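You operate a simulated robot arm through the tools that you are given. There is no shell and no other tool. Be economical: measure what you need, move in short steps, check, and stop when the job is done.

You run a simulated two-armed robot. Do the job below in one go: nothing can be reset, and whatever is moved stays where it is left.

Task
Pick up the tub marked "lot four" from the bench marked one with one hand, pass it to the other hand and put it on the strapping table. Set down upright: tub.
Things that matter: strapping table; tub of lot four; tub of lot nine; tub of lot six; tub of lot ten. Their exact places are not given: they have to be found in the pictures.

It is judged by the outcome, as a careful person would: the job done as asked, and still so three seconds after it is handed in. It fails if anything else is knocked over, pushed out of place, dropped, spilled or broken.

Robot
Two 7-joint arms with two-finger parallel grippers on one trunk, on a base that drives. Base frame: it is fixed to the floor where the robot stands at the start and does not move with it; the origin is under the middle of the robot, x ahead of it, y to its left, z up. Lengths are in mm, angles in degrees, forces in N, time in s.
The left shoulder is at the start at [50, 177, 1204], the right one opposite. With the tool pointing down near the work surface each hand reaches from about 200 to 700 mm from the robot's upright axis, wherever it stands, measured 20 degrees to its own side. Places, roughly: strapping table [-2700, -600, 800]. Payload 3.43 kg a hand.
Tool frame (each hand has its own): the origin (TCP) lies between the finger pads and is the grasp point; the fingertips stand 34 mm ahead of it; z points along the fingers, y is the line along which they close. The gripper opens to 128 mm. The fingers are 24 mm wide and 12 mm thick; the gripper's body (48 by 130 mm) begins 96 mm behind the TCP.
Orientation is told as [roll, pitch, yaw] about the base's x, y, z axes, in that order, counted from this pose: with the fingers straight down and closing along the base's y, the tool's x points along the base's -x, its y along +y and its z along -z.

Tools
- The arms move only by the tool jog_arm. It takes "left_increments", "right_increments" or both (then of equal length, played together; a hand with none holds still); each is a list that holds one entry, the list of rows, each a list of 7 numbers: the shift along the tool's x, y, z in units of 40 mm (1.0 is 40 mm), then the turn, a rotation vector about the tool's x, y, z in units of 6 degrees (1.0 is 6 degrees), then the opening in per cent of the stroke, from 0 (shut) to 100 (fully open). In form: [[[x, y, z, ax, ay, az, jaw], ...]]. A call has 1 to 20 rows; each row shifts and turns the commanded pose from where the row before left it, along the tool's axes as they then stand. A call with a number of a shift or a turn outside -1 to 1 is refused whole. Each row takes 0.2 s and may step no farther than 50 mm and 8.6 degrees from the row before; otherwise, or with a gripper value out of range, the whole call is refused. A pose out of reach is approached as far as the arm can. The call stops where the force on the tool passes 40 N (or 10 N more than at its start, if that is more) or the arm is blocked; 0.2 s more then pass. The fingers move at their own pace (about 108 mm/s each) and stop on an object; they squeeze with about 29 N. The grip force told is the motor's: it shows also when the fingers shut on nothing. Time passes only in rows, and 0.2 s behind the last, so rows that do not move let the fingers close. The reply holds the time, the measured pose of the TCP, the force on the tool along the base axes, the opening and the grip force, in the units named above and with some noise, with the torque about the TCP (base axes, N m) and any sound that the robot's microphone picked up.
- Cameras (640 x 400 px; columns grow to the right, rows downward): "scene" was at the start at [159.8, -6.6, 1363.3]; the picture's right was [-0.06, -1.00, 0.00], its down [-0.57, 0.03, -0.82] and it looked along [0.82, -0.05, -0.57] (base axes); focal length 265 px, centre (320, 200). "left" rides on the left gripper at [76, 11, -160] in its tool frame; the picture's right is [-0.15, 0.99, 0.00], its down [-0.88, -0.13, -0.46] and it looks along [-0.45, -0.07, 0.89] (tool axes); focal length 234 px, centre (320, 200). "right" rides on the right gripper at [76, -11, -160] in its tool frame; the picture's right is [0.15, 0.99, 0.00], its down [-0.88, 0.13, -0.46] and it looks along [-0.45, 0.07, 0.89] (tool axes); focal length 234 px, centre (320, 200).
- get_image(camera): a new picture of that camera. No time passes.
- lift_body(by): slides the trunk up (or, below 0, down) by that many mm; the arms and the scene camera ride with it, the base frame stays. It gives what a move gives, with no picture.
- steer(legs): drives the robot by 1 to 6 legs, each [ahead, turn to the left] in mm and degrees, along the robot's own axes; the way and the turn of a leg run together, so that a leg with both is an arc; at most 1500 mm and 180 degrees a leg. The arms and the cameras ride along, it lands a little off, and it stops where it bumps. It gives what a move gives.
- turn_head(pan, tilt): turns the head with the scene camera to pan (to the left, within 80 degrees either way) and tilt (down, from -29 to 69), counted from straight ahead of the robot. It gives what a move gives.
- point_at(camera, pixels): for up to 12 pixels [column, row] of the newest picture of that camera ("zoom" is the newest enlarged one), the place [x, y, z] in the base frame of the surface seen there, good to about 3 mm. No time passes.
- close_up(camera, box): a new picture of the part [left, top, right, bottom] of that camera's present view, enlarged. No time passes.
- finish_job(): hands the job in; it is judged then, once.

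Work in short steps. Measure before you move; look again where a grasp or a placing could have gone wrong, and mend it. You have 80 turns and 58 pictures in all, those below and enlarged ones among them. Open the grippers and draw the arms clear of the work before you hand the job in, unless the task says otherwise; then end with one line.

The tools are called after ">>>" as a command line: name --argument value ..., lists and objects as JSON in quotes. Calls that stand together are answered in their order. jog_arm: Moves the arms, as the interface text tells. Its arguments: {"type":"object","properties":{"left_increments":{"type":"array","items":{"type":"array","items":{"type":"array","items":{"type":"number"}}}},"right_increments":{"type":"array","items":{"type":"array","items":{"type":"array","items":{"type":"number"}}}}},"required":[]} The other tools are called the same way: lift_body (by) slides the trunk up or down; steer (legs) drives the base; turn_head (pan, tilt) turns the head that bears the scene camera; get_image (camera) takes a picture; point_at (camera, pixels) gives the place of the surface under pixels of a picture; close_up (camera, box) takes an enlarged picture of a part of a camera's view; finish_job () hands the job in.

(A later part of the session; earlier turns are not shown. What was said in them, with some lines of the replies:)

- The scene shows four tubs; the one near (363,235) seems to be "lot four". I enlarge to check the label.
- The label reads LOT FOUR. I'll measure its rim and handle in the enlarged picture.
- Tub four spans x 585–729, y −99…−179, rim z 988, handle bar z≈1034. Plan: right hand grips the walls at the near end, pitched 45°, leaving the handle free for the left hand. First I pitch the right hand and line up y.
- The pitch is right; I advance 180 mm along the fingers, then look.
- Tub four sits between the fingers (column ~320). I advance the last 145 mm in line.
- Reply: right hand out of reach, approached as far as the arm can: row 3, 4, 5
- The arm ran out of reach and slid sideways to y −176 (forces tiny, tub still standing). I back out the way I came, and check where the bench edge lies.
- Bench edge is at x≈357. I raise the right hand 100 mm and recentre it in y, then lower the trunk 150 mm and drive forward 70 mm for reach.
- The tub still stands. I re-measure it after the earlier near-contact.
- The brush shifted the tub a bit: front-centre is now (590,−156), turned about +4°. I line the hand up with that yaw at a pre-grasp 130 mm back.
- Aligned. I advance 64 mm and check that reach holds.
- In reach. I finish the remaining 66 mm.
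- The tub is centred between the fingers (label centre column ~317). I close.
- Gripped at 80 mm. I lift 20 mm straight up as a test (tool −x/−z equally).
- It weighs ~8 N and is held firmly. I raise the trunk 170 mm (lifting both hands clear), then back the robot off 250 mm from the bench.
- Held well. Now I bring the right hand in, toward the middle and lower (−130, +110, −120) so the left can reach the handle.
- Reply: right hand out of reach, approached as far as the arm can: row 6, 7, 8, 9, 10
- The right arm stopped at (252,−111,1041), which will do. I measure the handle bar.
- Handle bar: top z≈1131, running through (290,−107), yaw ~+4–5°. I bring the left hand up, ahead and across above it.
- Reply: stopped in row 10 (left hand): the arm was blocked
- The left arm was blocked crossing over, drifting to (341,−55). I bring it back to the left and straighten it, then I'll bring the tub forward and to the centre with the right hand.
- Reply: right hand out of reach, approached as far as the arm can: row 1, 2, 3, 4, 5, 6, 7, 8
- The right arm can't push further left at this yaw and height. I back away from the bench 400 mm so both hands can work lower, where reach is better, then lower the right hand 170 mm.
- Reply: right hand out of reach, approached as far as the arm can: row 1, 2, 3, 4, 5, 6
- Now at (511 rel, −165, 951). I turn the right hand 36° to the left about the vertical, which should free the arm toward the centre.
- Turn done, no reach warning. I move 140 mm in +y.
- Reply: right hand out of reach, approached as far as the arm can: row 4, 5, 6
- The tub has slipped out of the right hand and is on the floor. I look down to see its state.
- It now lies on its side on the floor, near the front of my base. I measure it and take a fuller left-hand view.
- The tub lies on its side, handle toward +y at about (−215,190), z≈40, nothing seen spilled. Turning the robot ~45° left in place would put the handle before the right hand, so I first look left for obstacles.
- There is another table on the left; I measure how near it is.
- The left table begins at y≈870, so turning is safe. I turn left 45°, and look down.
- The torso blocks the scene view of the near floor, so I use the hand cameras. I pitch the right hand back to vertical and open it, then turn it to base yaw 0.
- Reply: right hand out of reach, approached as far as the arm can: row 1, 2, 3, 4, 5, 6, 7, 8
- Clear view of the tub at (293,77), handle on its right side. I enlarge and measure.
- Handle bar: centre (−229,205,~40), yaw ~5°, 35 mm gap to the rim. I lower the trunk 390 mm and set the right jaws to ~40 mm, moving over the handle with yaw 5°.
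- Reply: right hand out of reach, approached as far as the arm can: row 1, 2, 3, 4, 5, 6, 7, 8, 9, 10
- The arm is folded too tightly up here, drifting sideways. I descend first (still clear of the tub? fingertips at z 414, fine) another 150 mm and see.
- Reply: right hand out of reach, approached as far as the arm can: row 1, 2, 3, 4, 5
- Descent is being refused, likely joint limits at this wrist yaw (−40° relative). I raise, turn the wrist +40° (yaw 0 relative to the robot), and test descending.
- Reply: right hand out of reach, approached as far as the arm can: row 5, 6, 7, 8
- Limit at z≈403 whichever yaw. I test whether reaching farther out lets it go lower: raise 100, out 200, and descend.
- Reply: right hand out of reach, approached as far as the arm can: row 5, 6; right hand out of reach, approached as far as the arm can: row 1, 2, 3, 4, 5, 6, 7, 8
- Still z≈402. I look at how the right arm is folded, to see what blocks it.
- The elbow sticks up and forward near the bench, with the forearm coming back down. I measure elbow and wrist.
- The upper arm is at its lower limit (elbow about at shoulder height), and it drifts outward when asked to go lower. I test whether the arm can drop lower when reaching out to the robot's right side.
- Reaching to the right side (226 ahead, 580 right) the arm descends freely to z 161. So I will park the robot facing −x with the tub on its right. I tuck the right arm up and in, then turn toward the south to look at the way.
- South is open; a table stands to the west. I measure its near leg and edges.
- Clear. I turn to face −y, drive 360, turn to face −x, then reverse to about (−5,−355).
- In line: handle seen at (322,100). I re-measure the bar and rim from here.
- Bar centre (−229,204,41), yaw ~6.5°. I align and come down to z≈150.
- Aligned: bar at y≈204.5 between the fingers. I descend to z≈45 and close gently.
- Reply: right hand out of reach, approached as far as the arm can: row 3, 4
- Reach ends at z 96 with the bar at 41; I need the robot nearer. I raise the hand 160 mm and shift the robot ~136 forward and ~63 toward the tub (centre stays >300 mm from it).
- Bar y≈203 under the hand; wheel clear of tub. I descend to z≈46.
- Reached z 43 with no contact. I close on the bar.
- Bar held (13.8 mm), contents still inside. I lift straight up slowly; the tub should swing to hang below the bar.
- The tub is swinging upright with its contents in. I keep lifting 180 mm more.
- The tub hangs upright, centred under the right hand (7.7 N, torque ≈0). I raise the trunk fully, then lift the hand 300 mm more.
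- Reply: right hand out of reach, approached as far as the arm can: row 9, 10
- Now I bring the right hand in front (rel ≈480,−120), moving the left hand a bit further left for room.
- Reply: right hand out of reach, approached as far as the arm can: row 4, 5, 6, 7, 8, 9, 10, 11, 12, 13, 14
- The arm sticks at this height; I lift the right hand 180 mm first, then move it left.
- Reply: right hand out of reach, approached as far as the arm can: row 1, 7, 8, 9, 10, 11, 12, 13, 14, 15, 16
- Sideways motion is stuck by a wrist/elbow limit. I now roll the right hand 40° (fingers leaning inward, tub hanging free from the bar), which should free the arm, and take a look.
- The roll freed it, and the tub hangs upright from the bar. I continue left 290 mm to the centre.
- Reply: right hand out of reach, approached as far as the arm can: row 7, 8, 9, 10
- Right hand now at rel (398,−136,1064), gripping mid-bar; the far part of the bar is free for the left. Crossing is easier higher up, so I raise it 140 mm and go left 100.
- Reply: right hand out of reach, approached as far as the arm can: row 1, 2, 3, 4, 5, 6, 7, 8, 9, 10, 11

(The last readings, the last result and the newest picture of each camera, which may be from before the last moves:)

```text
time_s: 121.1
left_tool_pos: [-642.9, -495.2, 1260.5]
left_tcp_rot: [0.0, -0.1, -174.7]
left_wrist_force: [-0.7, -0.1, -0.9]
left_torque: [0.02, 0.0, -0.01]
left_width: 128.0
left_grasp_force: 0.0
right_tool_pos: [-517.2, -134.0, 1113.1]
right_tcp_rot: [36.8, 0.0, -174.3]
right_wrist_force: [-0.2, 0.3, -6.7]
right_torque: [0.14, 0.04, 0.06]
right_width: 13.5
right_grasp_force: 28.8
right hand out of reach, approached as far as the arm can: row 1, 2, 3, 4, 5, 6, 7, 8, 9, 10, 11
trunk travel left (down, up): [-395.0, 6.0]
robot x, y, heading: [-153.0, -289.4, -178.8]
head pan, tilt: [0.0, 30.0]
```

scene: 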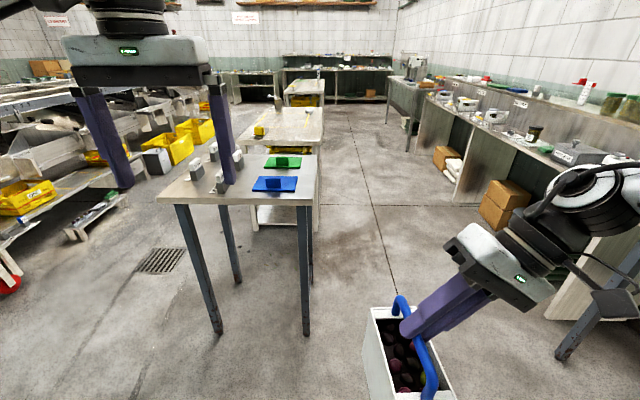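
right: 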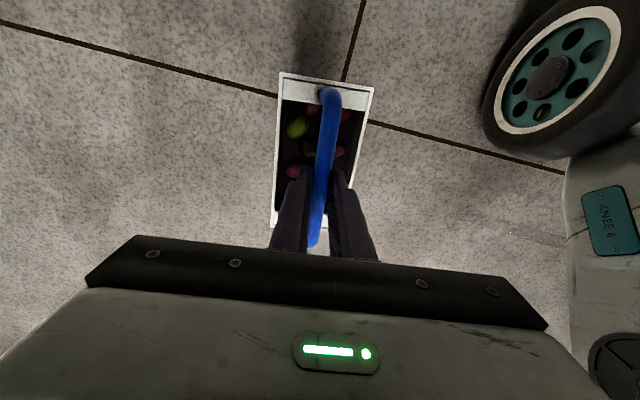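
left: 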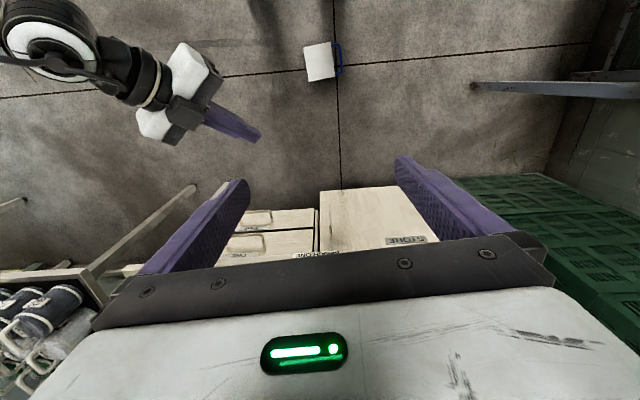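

I leave the right hand there and test bringing the left over with the mirrored lean (roll −40°) to a pre-grasp 110 mm off the far part of the bar.

>>> jog_arm --left_increments '[[[0, 0, 0, 0.83, 0, 0, 35], [0, 0, 0, 0.83, 0, 0, 35], [0, 0, 0, 0.83, 0, 0, 35], [0, 0, 0, 0.83, 0, 0, 35], [0, 0, 0, 0.83, 0, 0, 35], [0, 0, 0, 0.83, 0, 0, 35], [0, 0, 0, 0.83, 0, 0, 35], [0, 0, 0, 0.83, 0, 0, 35], [0.314, -0.43, 0.568, 0, 0, 0, 35], [0.314, -0.43, 0.568, 0, 0, 0, 35], [0.314, -0.43, 0.568, 0, 0, 0, 35], [0.314, -0.43, 0.568, 0, 0, 0, 35], [0.314, -0.43, 0.568, 0, 0, 0, 35], [0.314, -0.43, 0.568, 0, 0, 0, 35], [0.314, -0.43, 0.568, 0, 0, 0, 35], [0.314, -0.43, 0.568, 0, 0, 0, 35], [0.314, -0.43, 0.568, 0, 0, 0, 35], [0.314, -0.43, 0.568, 0, 0, 0, 35]]]'

>>> get_image --camera "scene"

```text
time_s: 124.9
left_tool_pos: [-543.6, -206.6, 1194.6]
left_tcp_rot: [-39.7, 0.1, -174.6]
left_wrist_force: [0.0, 0.7, 0.7]
left_torque: [-0.01, 0.01, -0.04]
left_width: 44.9
left_grasp_force: 0.0
right_tool_pos: [-516.5, -132.6, 1113.8]
right_tcp_rot: [36.8, 0.0, -174.4]
right_wrist_force: [0.7, -0.1, -8.1]
right_torque: [0.1, 0.04, -0.01]
right_width: 13.6
right_grasp_force: 28.9
trunk travel left (down, up): [-395.0, 6.0]
robot x, y, heading: [-154.0, -286.8, -178.8]
head pan, tilt: [0.0, 30.0]
```

```text
13 pictures are left
```

scene: 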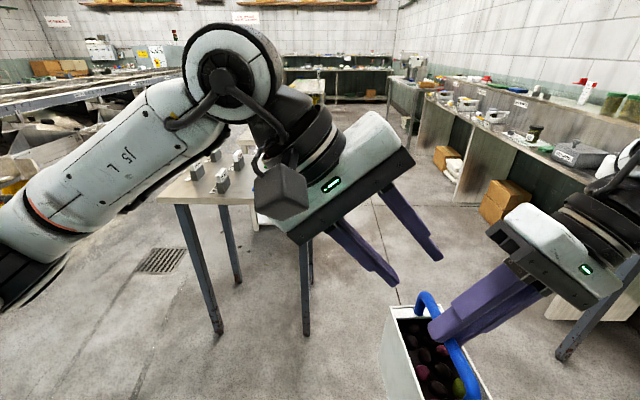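

The left hand reached the pre-grasp exactly. I enlarge and measure the free far part of the bar.

>>> close_up --camera "scene" --box '[380, 270, 492, 340]'

>>> point_at --camera "zoom" --pixels '[[235, 145], [262, 165], [280, 190], [300, 220], [320, 260], [205, 160], [330, 330], [400, 395]]'

```text
5.71 times, centred on (436, 305) of scene
```

zoom: 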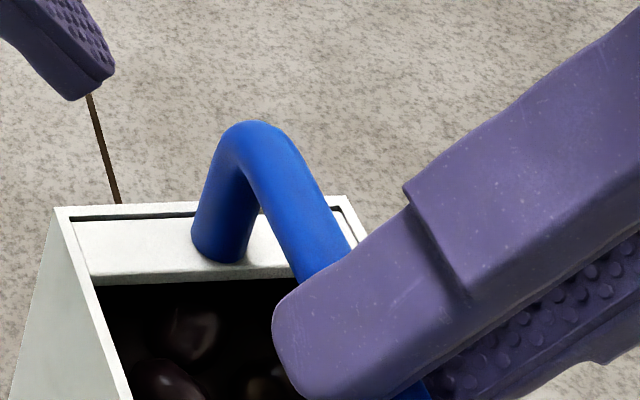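

```text
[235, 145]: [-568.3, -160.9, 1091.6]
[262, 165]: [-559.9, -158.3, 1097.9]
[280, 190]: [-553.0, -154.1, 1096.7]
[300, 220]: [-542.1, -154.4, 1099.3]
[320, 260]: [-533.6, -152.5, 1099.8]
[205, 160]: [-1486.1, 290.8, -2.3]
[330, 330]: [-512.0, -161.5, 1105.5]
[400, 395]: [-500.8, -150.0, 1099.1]
```

The bar has crept ~20 mm toward the right fingertips (bar centre now (−545,−150,1093) at its far part), so I transfer promptly: align left and advance onto the bar.

>>> jog_arm --left_increments '[[[0.097, 0.537, 0, 0, 0, 0, 35], [0, 0, 0.6, 0, 0, 0, 35], [0, 0, 0.6, 0, 0, 0, 35], [0, 0, 0.6, 0, 0, 0, 35], [0, 0, 0.6, 0, 0, 0, 35], [0, 0, 0.55, 0, 0, 0, 35]]]'

>>> get_image --camera "scene"

>>> get_image --camera "left"

```text
time_s: 126.3
left_tool_pos: [-546.0, -148.2, 1094.6]
left_tcp_rot: [-40.2, -0.1, -174.8]
left_wrist_force: [2.8, -2.8, 12.7]
left_torque: [-0.22, -0.15, -0.03]
left_width: 41.3
left_grasp_force: 0.1
right_tool_pos: [-516.7, -132.4, 1112.1]
right_tcp_rot: [36.5, 0.1, -174.4]
right_wrist_force: [-2.7, 2.7, -20.9]
right_torque: [0.28, -0.15, -0.08]
right_width: 13.8
right_grasp_force: 28.8
trunk travel left (down, up): [-395.0, 6.0]
robot x, y, heading: [-154.1, -290.6, -178.6]
head pan, tilt: [0.0, 30.0]
```

```text
11 pictures are left
```

scene: 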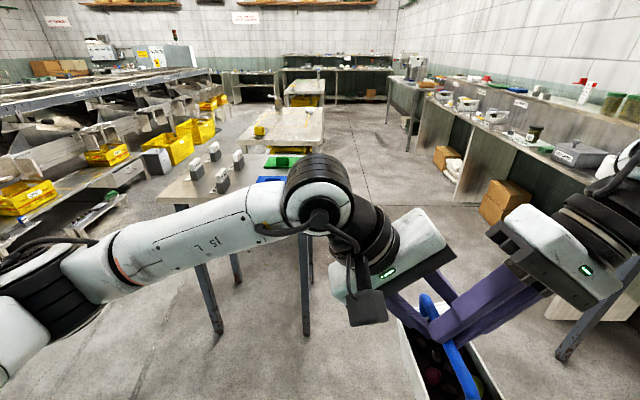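

```text
10 pictures are left
```

left: 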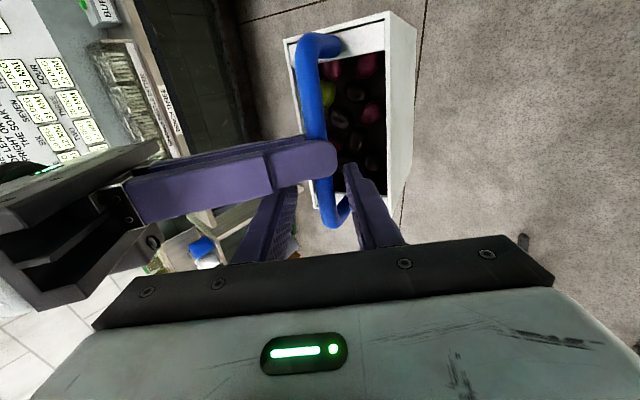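

The bar lies between the left fingers; there is a light 12 N contact. I close the left jaws now, backing off slightly.

>>> jog_arm --left_increments '[[[0, 0, -0.12, 0, 0, 0, 15], [0, 0, 0, 0, 0, 0, 0], [0, 0, 0, 0, 0, 0, 0], [0, 0, 0, 0, 0, 0, 0]]]'

>>> close_up --camera "scene" --box '[360, 250, 520, 350]'

```text
time_s: 127.3
left_tool_pos: [-545.8, -152.2, 1093.3]
left_tcp_rot: [-39.5, 0.0, -174.5]
left_wrist_force: [-2.3, -3.2, -10.2]
left_torque: [-0.1, 0.46, -0.09]
left_width: 13.7
left_grasp_force: 28.8
right_tool_pos: [-516.5, -133.6, 1114.3]
right_tcp_rot: [36.8, -0.1, -174.2]
right_wrist_force: [1.9, 3.6, 11.4]
right_torque: [-0.16, 0.0, 0.08]
right_width: 13.6
right_grasp_force: 29.2
trunk travel left (down, up): [-395.0, 6.0]
robot x, y, heading: [-153.4, -287.9, -178.8]
head pan, tilt: [0.0, 30.0]
```

```text
4.00 times, centred on (440, 300) of scene
```

zoom: 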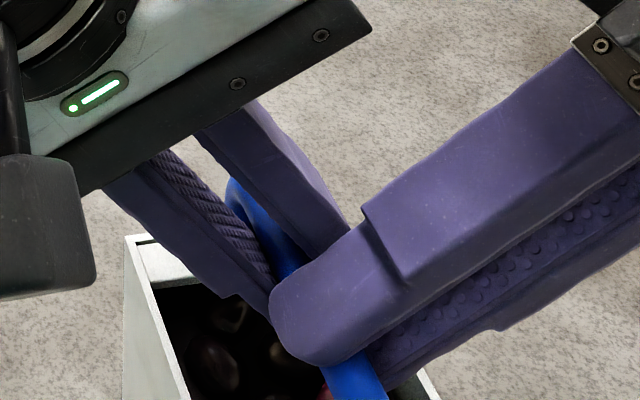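

Both hands hold the bar; left grip at 13.7 mm, bar at its TCP. I open the right hand and withdraw it along its own axis.

>>> jog_arm --right_increments '[[[0, 0, 0, 0, 0, 0, 15], [0, 0, 0, 0, 0, 0, 25], [0, 0, -0.5, 0, 0, 0, 25], [0, 0, -0.8, 0, 0, 0, 25], [0, 0, -0.8, 0, 0, 0, 25], [0, 0, -0.8, 0, 0, 0, 25]]]'

>>> get_image --camera "scene"

```text
time_s: 128.7
left_tool_pos: [-545.2, -152.5, 1095.6]
left_tcp_rot: [-39.9, 0.0, -174.6]
left_wrist_force: [0.0, 0.7, -8.0]
left_torque: [-0.11, 0.25, 0.05]
left_width: 13.4
left_grasp_force: 29.2
right_tool_pos: [-520.4, -62.3, 1207.0]
right_tcp_rot: [36.5, 0.1, -174.3]
right_wrist_force: [0.4, 0.6, 0.4]
right_torque: [-0.01, 0.0, 0.03]
right_width: 32.0
right_grasp_force: 0.1
trunk travel left (down, up): [-395.0, 6.0]
robot x, y, heading: [-155.8, -287.7, -178.9]
head pan, tilt: [0.0, 30.0]
```

```text
8 pictures are left
```

scene: 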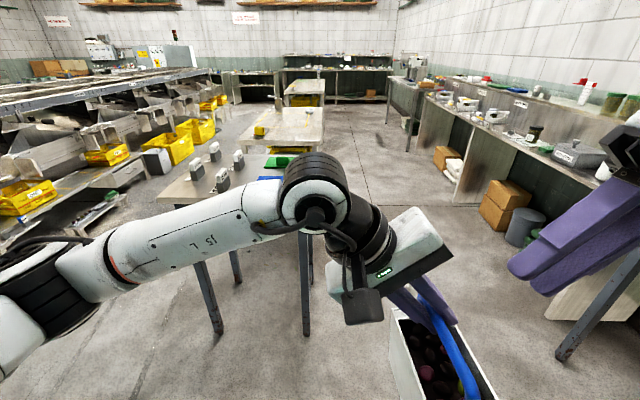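

The left hand alone now holds the tub (8 N). I measure the tables ahead to plan the drive.

>>> point_at --camera "scene" --pixels '[[300, 190], [306, 325], [312, 160], [302, 140], [320, 143], [322, 112], [300, 120], [260, 130], [275, 110], [318, 95], [385, 125], [285, 112]]'

>>> close_up --camera "scene" --box '[220, 70, 348, 150]'

```text
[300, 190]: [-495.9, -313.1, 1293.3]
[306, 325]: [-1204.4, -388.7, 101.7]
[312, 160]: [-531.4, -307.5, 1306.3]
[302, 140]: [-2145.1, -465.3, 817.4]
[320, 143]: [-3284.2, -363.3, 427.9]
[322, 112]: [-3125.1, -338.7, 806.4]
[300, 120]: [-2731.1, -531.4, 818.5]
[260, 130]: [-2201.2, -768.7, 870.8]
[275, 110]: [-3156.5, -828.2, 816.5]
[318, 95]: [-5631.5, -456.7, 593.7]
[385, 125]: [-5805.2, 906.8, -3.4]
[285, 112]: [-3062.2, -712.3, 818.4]
```

```text
5.00 times, centred on (284, 110) of scene
```

zoom: 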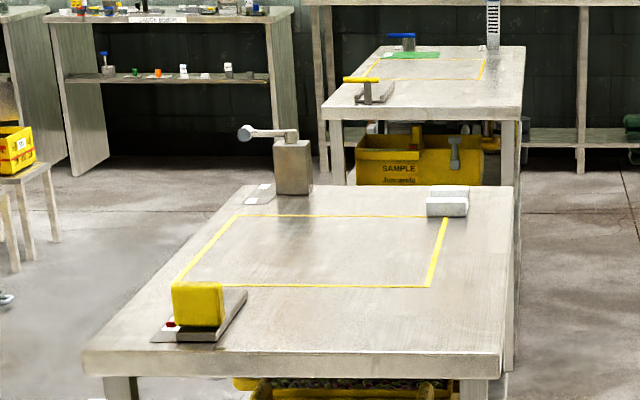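

The strapping table (yellow outline, surface z≈818) spans x≈−2145…−3130, y≈−340…−850; the first table's north side is y≈−389. I drive round the north side.

>>> steer --legs '[[0, -31], [600, 0], [0, 30], [1500, 0], [300, 0]]'

>>> turn_head --pan 55 --tilt 35

>>> get_image --camera "scene"

```text
time_s: 143.9
left_tool_pos: [-2858.6, 247.4, 1096.2]
left_tcp_rot: [-39.8, 0.0, -179.2]
left_wrist_force: [-0.1, 0.6, -7.9]
left_torque: [-0.08, 0.21, 0.02]
left_width: 13.6
left_grasp_force: 28.8
right_tool_pos: [-2828.6, 334.7, 1207.3]
right_tcp_rot: [36.4, 0.1, -178.7]
right_wrist_force: [-0.7, 0.4, 0.7]
right_torque: [-0.01, 0.0, 0.02]
right_width: 32.0
right_grasp_force: 0.1
trunk travel left (down, up): [-395.0, 6.0]
robot x, y, heading: [-2479.5, 80.5, 177.1]
head pan, tilt: [0.0, 30.0]
```

```text
time_s: 145.1
left_tool_pos: [-2859.5, 247.9, 1095.4]
left_tcp_rot: [-39.8, 0.0, -179.2]
left_wrist_force: [-0.2, -0.1, -7.9]
left_torque: [-0.02, 0.24, 0.02]
left_width: 13.5
left_grasp_force: 29.3
right_tool_pos: [-2828.5, 335.1, 1206.9]
right_tcp_rot: [36.5, 0.0, -178.7]
right_wrist_force: [-0.3, 0.1, -0.3]
right_torque: [-0.01, 0.0, 0.01]
right_width: 32.1
right_grasp_force: 0.1
trunk travel left (down, up): [-395.0, 6.0]
robot x, y, heading: [-2478.7, 82.6, 176.9]
head pan, tilt: [55.0, 35.0]
```

```text
6 pictures are left
```

scene: 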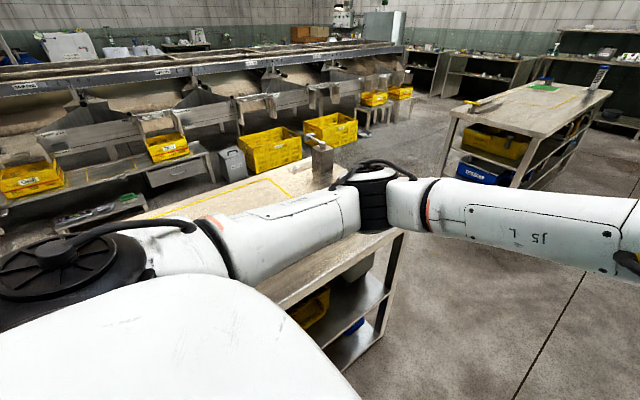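

Grip steady. I turn left to face the table and go 90 mm closer.

>>> steer --legs '[[0, 93], [90, 0]]'

>>> turn_head --pan 0 --tilt 42

>>> get_image --camera "scene"

```text
time_s: 150.3
left_tool_pos: [-2599.5, -400.1, 1095.0]
left_tcp_rot: [-39.8, -0.1, -82.7]
left_wrist_force: [-0.2, -1.2, -7.6]
left_torque: [-0.23, -0.06, 0.01]
left_width: 13.6
left_grasp_force: 29.0
right_tool_pos: [-2688.4, -379.5, 1206.3]
right_tcp_rot: [36.5, 0.0, -82.2]
right_wrist_force: [-1.0, -1.0, 0.9]
right_torque: [0.0, 0.02, 0.01]
right_width: 31.9
right_grasp_force: 0.2
trunk travel left (down, up): [-395.0, 6.0]
robot x, y, heading: [-2477.5, -1.4, -86.4]
head pan, tilt: [55.0, 35.0]
```

```text
time_s: 151.5
left_tool_pos: [-2598.5, -400.6, 1096.0]
left_tcp_rot: [-39.8, 0.0, -82.7]
left_wrist_force: [0.9, 0.6, -7.7]
left_torque: [-0.22, -0.06, 0.02]
left_width: 13.4
left_grasp_force: 29.1
right_tool_pos: [-2688.7, -378.4, 1208.1]
right_tcp_rot: [36.5, 0.0, -82.3]
right_wrist_force: [0.6, -0.4, -0.8]
right_torque: [0.03, 0.0, 0.01]
right_width: 32.0
right_grasp_force: 0.0
trunk travel left (down, up): [-395.0, 6.0]
robot x, y, heading: [-2474.4, -4.8, -86.7]
head pan, tilt: [0.0, 42.0]
```

```text
5 pictures are left
```

scene: 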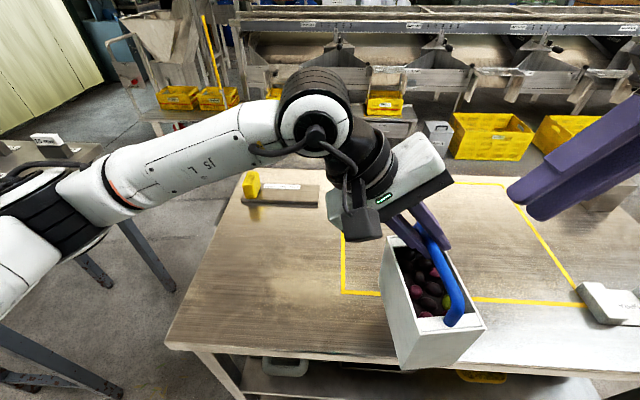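

The tub hangs upright over the table edge. I measure the surface and outline, and move the hand 160 mm forward and 60 mm left, keeping the lean (the tub hangs free).

>>> point_at --camera "scene" --pixels '[[300, 300], [343, 240], [345, 291], [520, 301], [460, 184], [255, 190], [200, 345], [590, 290], [500, 250], [415, 365]]'

>>> jog_arm --left_increments '[[[-0.67, 0.19, -0.16, 0, 0, 0, 0], [-0.67, 0.19, -0.16, 0, 0, 0, 0], [-0.67, 0.19, -0.16, 0, 0, 0, 0], [-0.67, 0.19, -0.16, 0, 0, 0, 0], [-0.67, 0.19, -0.16, 0, 0, 0, 0], [-0.67, 0.19, -0.16, 0, 0, 0, 0], [0, 0, 0, 0, 0, 0, 0]]]'

>>> get_image --camera "scene"

```text
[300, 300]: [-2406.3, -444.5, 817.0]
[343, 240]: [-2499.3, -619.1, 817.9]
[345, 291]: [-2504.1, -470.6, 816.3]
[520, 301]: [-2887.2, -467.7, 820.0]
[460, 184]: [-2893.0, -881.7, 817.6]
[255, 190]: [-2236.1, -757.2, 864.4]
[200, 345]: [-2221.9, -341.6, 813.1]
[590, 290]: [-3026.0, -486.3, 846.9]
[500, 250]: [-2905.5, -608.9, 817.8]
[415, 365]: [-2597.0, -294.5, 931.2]
```

```text
time_s: 153.1
left_tool_pos: [-2518.8, -552.7, 1094.7]
left_tcp_rot: [-39.8, 0.0, -82.8]
left_wrist_force: [-0.9, 0.1, -8.3]
left_torque: [-0.19, -0.09, 0.02]
left_width: 13.6
left_grasp_force: 29.1
right_tool_pos: [-2688.5, -377.9, 1207.6]
right_tcp_rot: [36.5, 0.0, -82.3]
right_wrist_force: [0.1, -0.8, 0.4]
right_torque: [-0.01, -0.03, -0.01]
right_width: 31.6
right_grasp_force: 0.1
trunk travel left (down, up): [-395.0, 6.0]
robot x, y, heading: [-2477.5, -6.8, -86.7]
head pan, tilt: [0.0, 42.0]
```

```text
4 pictures are left
```

scene: 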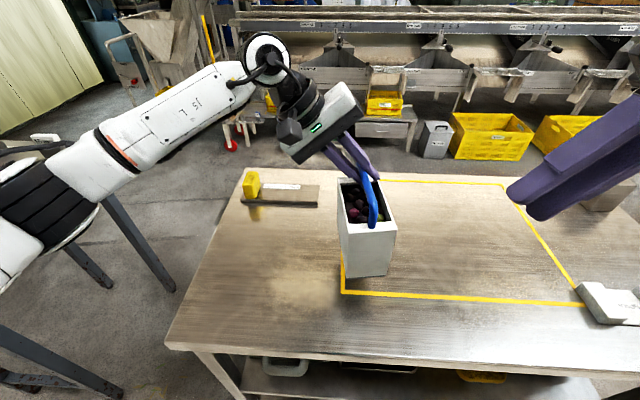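

Reached. I shift 60 mm right and 45 forward so the tub sits within the yellow outline, then lower with the trunk 72 mm.

>>> jog_arm --left_increments '[[[-0.38, -0.4, 0.33, 0, 0, 0, 0], [-0.38, -0.4, 0.33, 0, 0, 0, 0], [-0.38, -0.4, 0.33, 0, 0, 0, 0], [0, 0, 0, 0, 0, 0, 0], [0, 0, 0, 0, 0, 0, 0]]]'

>>> lift_body --by -72

>>> close_up --camera "scene" --box '[260, 120, 480, 290]'

```text
time_s: 154.3
left_tool_pos: [-2575.4, -603.6, 1094.4]
left_tcp_rot: [-39.7, 0.0, -82.8]
left_wrist_force: [-0.6, -0.1, -7.6]
left_torque: [-0.21, -0.07, 0.01]
left_width: 13.5
left_grasp_force: 28.9
right_tool_pos: [-2688.6, -378.7, 1206.9]
right_tcp_rot: [36.6, 0.0, -82.2]
right_wrist_force: [0.2, -0.6, 0.5]
right_torque: [-0.01, 0.01, 0.01]
right_width: 32.1
right_grasp_force: 0.2
trunk travel left (down, up): [-395.0, 6.0]
robot x, y, heading: [-2477.6, -4.3, -86.4]
head pan, tilt: [0.0, 42.0]
```

```text
time_s: 155.4
left_tool_pos: [-2574.5, -603.7, 1024.0]
left_tcp_rot: [-39.8, 0.0, -82.6]
left_wrist_force: [-0.6, 0.7, -7.4]
left_torque: [-0.19, -0.11, 0.0]
left_width: 13.7
left_grasp_force: 29.1
right_tool_pos: [-2688.0, -378.6, 1135.6]
right_tcp_rot: [36.6, 0.0, -82.2]
right_wrist_force: [-0.6, 0.5, -0.4]
right_torque: [-0.02, -0.01, -0.01]
right_width: 32.0
right_grasp_force: 0.0
trunk travel left (down, up): [-323.0, 78.0]
robot x, y, heading: [-2479.7, -3.1, -86.6]
head pan, tilt: [0.0, 42.0]
```

```text
2.35 times, centred on (370, 205) of scene
```

zoom: 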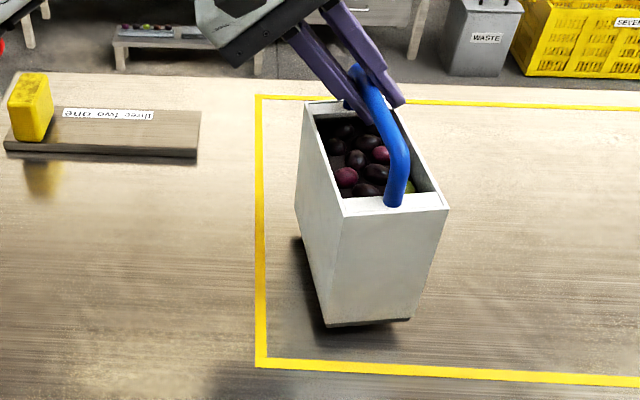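

Hovering by ~15–18 mm within the outline. I lower in 4 mm rows (20 mm).

>>> jog_arm --left_increments '[[[0, 0.064, 0.077, 0, 0, 0, 0], [0, 0.064, 0.077, 0, 0, 0, 0], [0, 0.064, 0.077, 0, 0, 0, 0], [0, 0.064, 0.077, 0, 0, 0, 0], [0, 0.064, 0.077, 0, 0, 0, 0]]]'

```text
time_s: 156.6
left_tool_pos: [-2575.2, -604.1, 1007.6]
left_tcp_rot: [-40.1, -0.2, -82.6]
left_wrist_force: [-2.3, -4.7, 6.9]
left_torque: [0.51, -0.02, 0.11]
left_width: 13.8
left_grasp_force: 28.7
right_tool_pos: [-2688.3, -378.3, 1137.0]
right_tcp_rot: [36.6, 0.0, -82.2]
right_wrist_force: [0.0, -0.5, 0.2]
right_torque: [-0.01, 0.0, -0.02]
right_width: 32.1
right_grasp_force: 0.1
trunk travel left (down, up): [-323.0, 78.0]
robot x, y, heading: [-2472.7, -4.2, -86.6]
head pan, tilt: [0.0, 42.0]
```

Contact: the table carries the tub (force reversed to +7 N). I open the left hand and withdraw along its own axis.

>>> jog_arm --left_increments '[[[0, 0, 0, 0, 0, 0, 12], [0, 0, 0, 0, 0, 0, 22], [0, 0, 0, 0, 0, 0, 22], [0, 0, -0.3, 0, 0, 0, 22], [0, 0, -0.5, 0, 0, 0, 22], [0, 0, -0.7, 0, 0, 0, 22], [0, 0, -0.8, 0, 0, 0, 22], [0, 0, -0.8, 0, 0, 0, 30], [0, 0, -0.8, 0, 0, 0, 60], [0.5, 0.3, -0.6, 0, 0, 0, 100], [0.5, 0.3, -0.6, 0, 0, 0, 100]]]'

>>> get_image --camera "scene"

```text
time_s: 159.0
left_tool_pos: [-2432.9, -543.2, 1146.7]
left_tcp_rot: [-39.8, 0.0, -82.8]
left_wrist_force: [0.2, -0.2, -0.2]
left_torque: [0.03, -0.01, 0.05]
left_width: 128.2
left_grasp_force: 0.0
right_tool_pos: [-2688.4, -378.0, 1135.9]
right_tcp_rot: [36.4, -0.1, -82.2]
right_wrist_force: [0.8, -0.5, 0.3]
right_torque: [-0.02, 0.03, 0.0]
right_width: 32.2
right_grasp_force: 0.1
trunk travel left (down, up): [-323.0, 78.0]
robot x, y, heading: [-2476.0, -2.8, -86.5]
head pan, tilt: [0.0, 42.0]
```

```text
2 pictures are left
```

scene: 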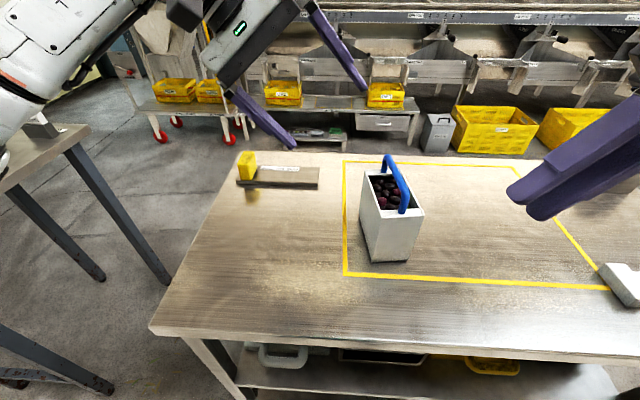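

The tub stands upright inside the yellow outline at (390,220) and the left hand is clear. I open the right gripper and draw back from the table.

>>> jog_arm --right_increments '[[[0, 0, -0.3, 0, 0, 0, 100], [0, 0, 0, 0, 0, 0, 100], [0, 0, 0, 0, 0, 0, 100]]]'

>>> steer --legs '[[-250, 0]]'

>>> get_image --camera "scene"

```text
time_s: 159.8
left_tool_pos: [-2432.6, -543.7, 1146.7]
left_tcp_rot: [-39.7, 0.1, -82.7]
left_wrist_force: [0.1, -0.9, 0.5]
left_torque: [-0.01, -0.02, 0.02]
left_width: 128.0
left_grasp_force: 0.0
right_tool_pos: [-2695.1, -378.8, 1144.6]
right_tcp_rot: [36.5, 0.0, -82.2]
right_wrist_force: [0.3, -0.6, 0.1]
right_torque: [0.0, -0.03, -0.04]
right_width: 128.1
right_grasp_force: 0.0
trunk travel left (down, up): [-323.0, 78.0]
robot x, y, heading: [-2479.0, -4.5, -86.5]
head pan, tilt: [0.0, 42.0]
```

```text
time_s: 161.7
left_tool_pos: [-2448.2, -293.1, 1148.2]
left_tcp_rot: [-39.9, -0.1, -82.7]
left_wrist_force: [0.5, 0.0, -1.1]
left_torque: [0.0, 0.01, 0.04]
left_width: 128.1
left_grasp_force: 0.1
right_tool_pos: [-2709.8, -128.2, 1144.5]
right_tcp_rot: [36.5, 0.0, -82.3]
right_wrist_force: [-0.1, 0.3, 0.2]
right_torque: [-0.03, 0.01, -0.02]
right_width: 128.0
right_grasp_force: 0.1
trunk travel left (down, up): [-323.0, 78.0]
robot x, y, heading: [-2486.4, 245.0, -86.5]
head pan, tilt: [0.0, 42.0]
```

```text
1 pictures are left
```

scene: 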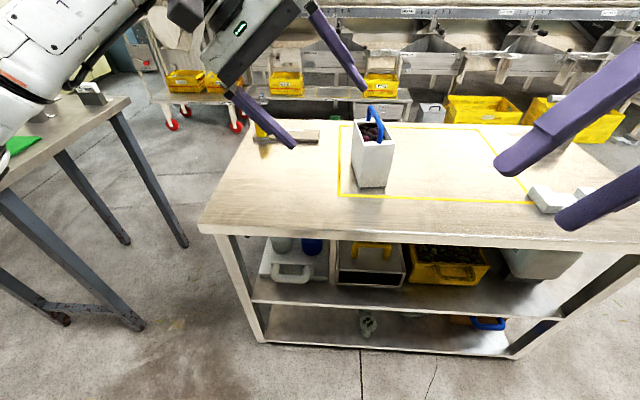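

The tub stands upright on the strapping table, and both hands are open and clear; I hand the job in.

>>> finish_job

```text
The job is handed in.
```

The lot four tub stands upright on the strapping table, inside the yellow outline; the right hand took it from bench one and passed it directly to the left, which set it down. On the way it slipped from the right hand and fell about a metre to the floor, landing on its side; I picked it up again by the handle with the right hand. I saw nothing spilled or broken and moved no other tub, but I did not look at bench one again at the end.
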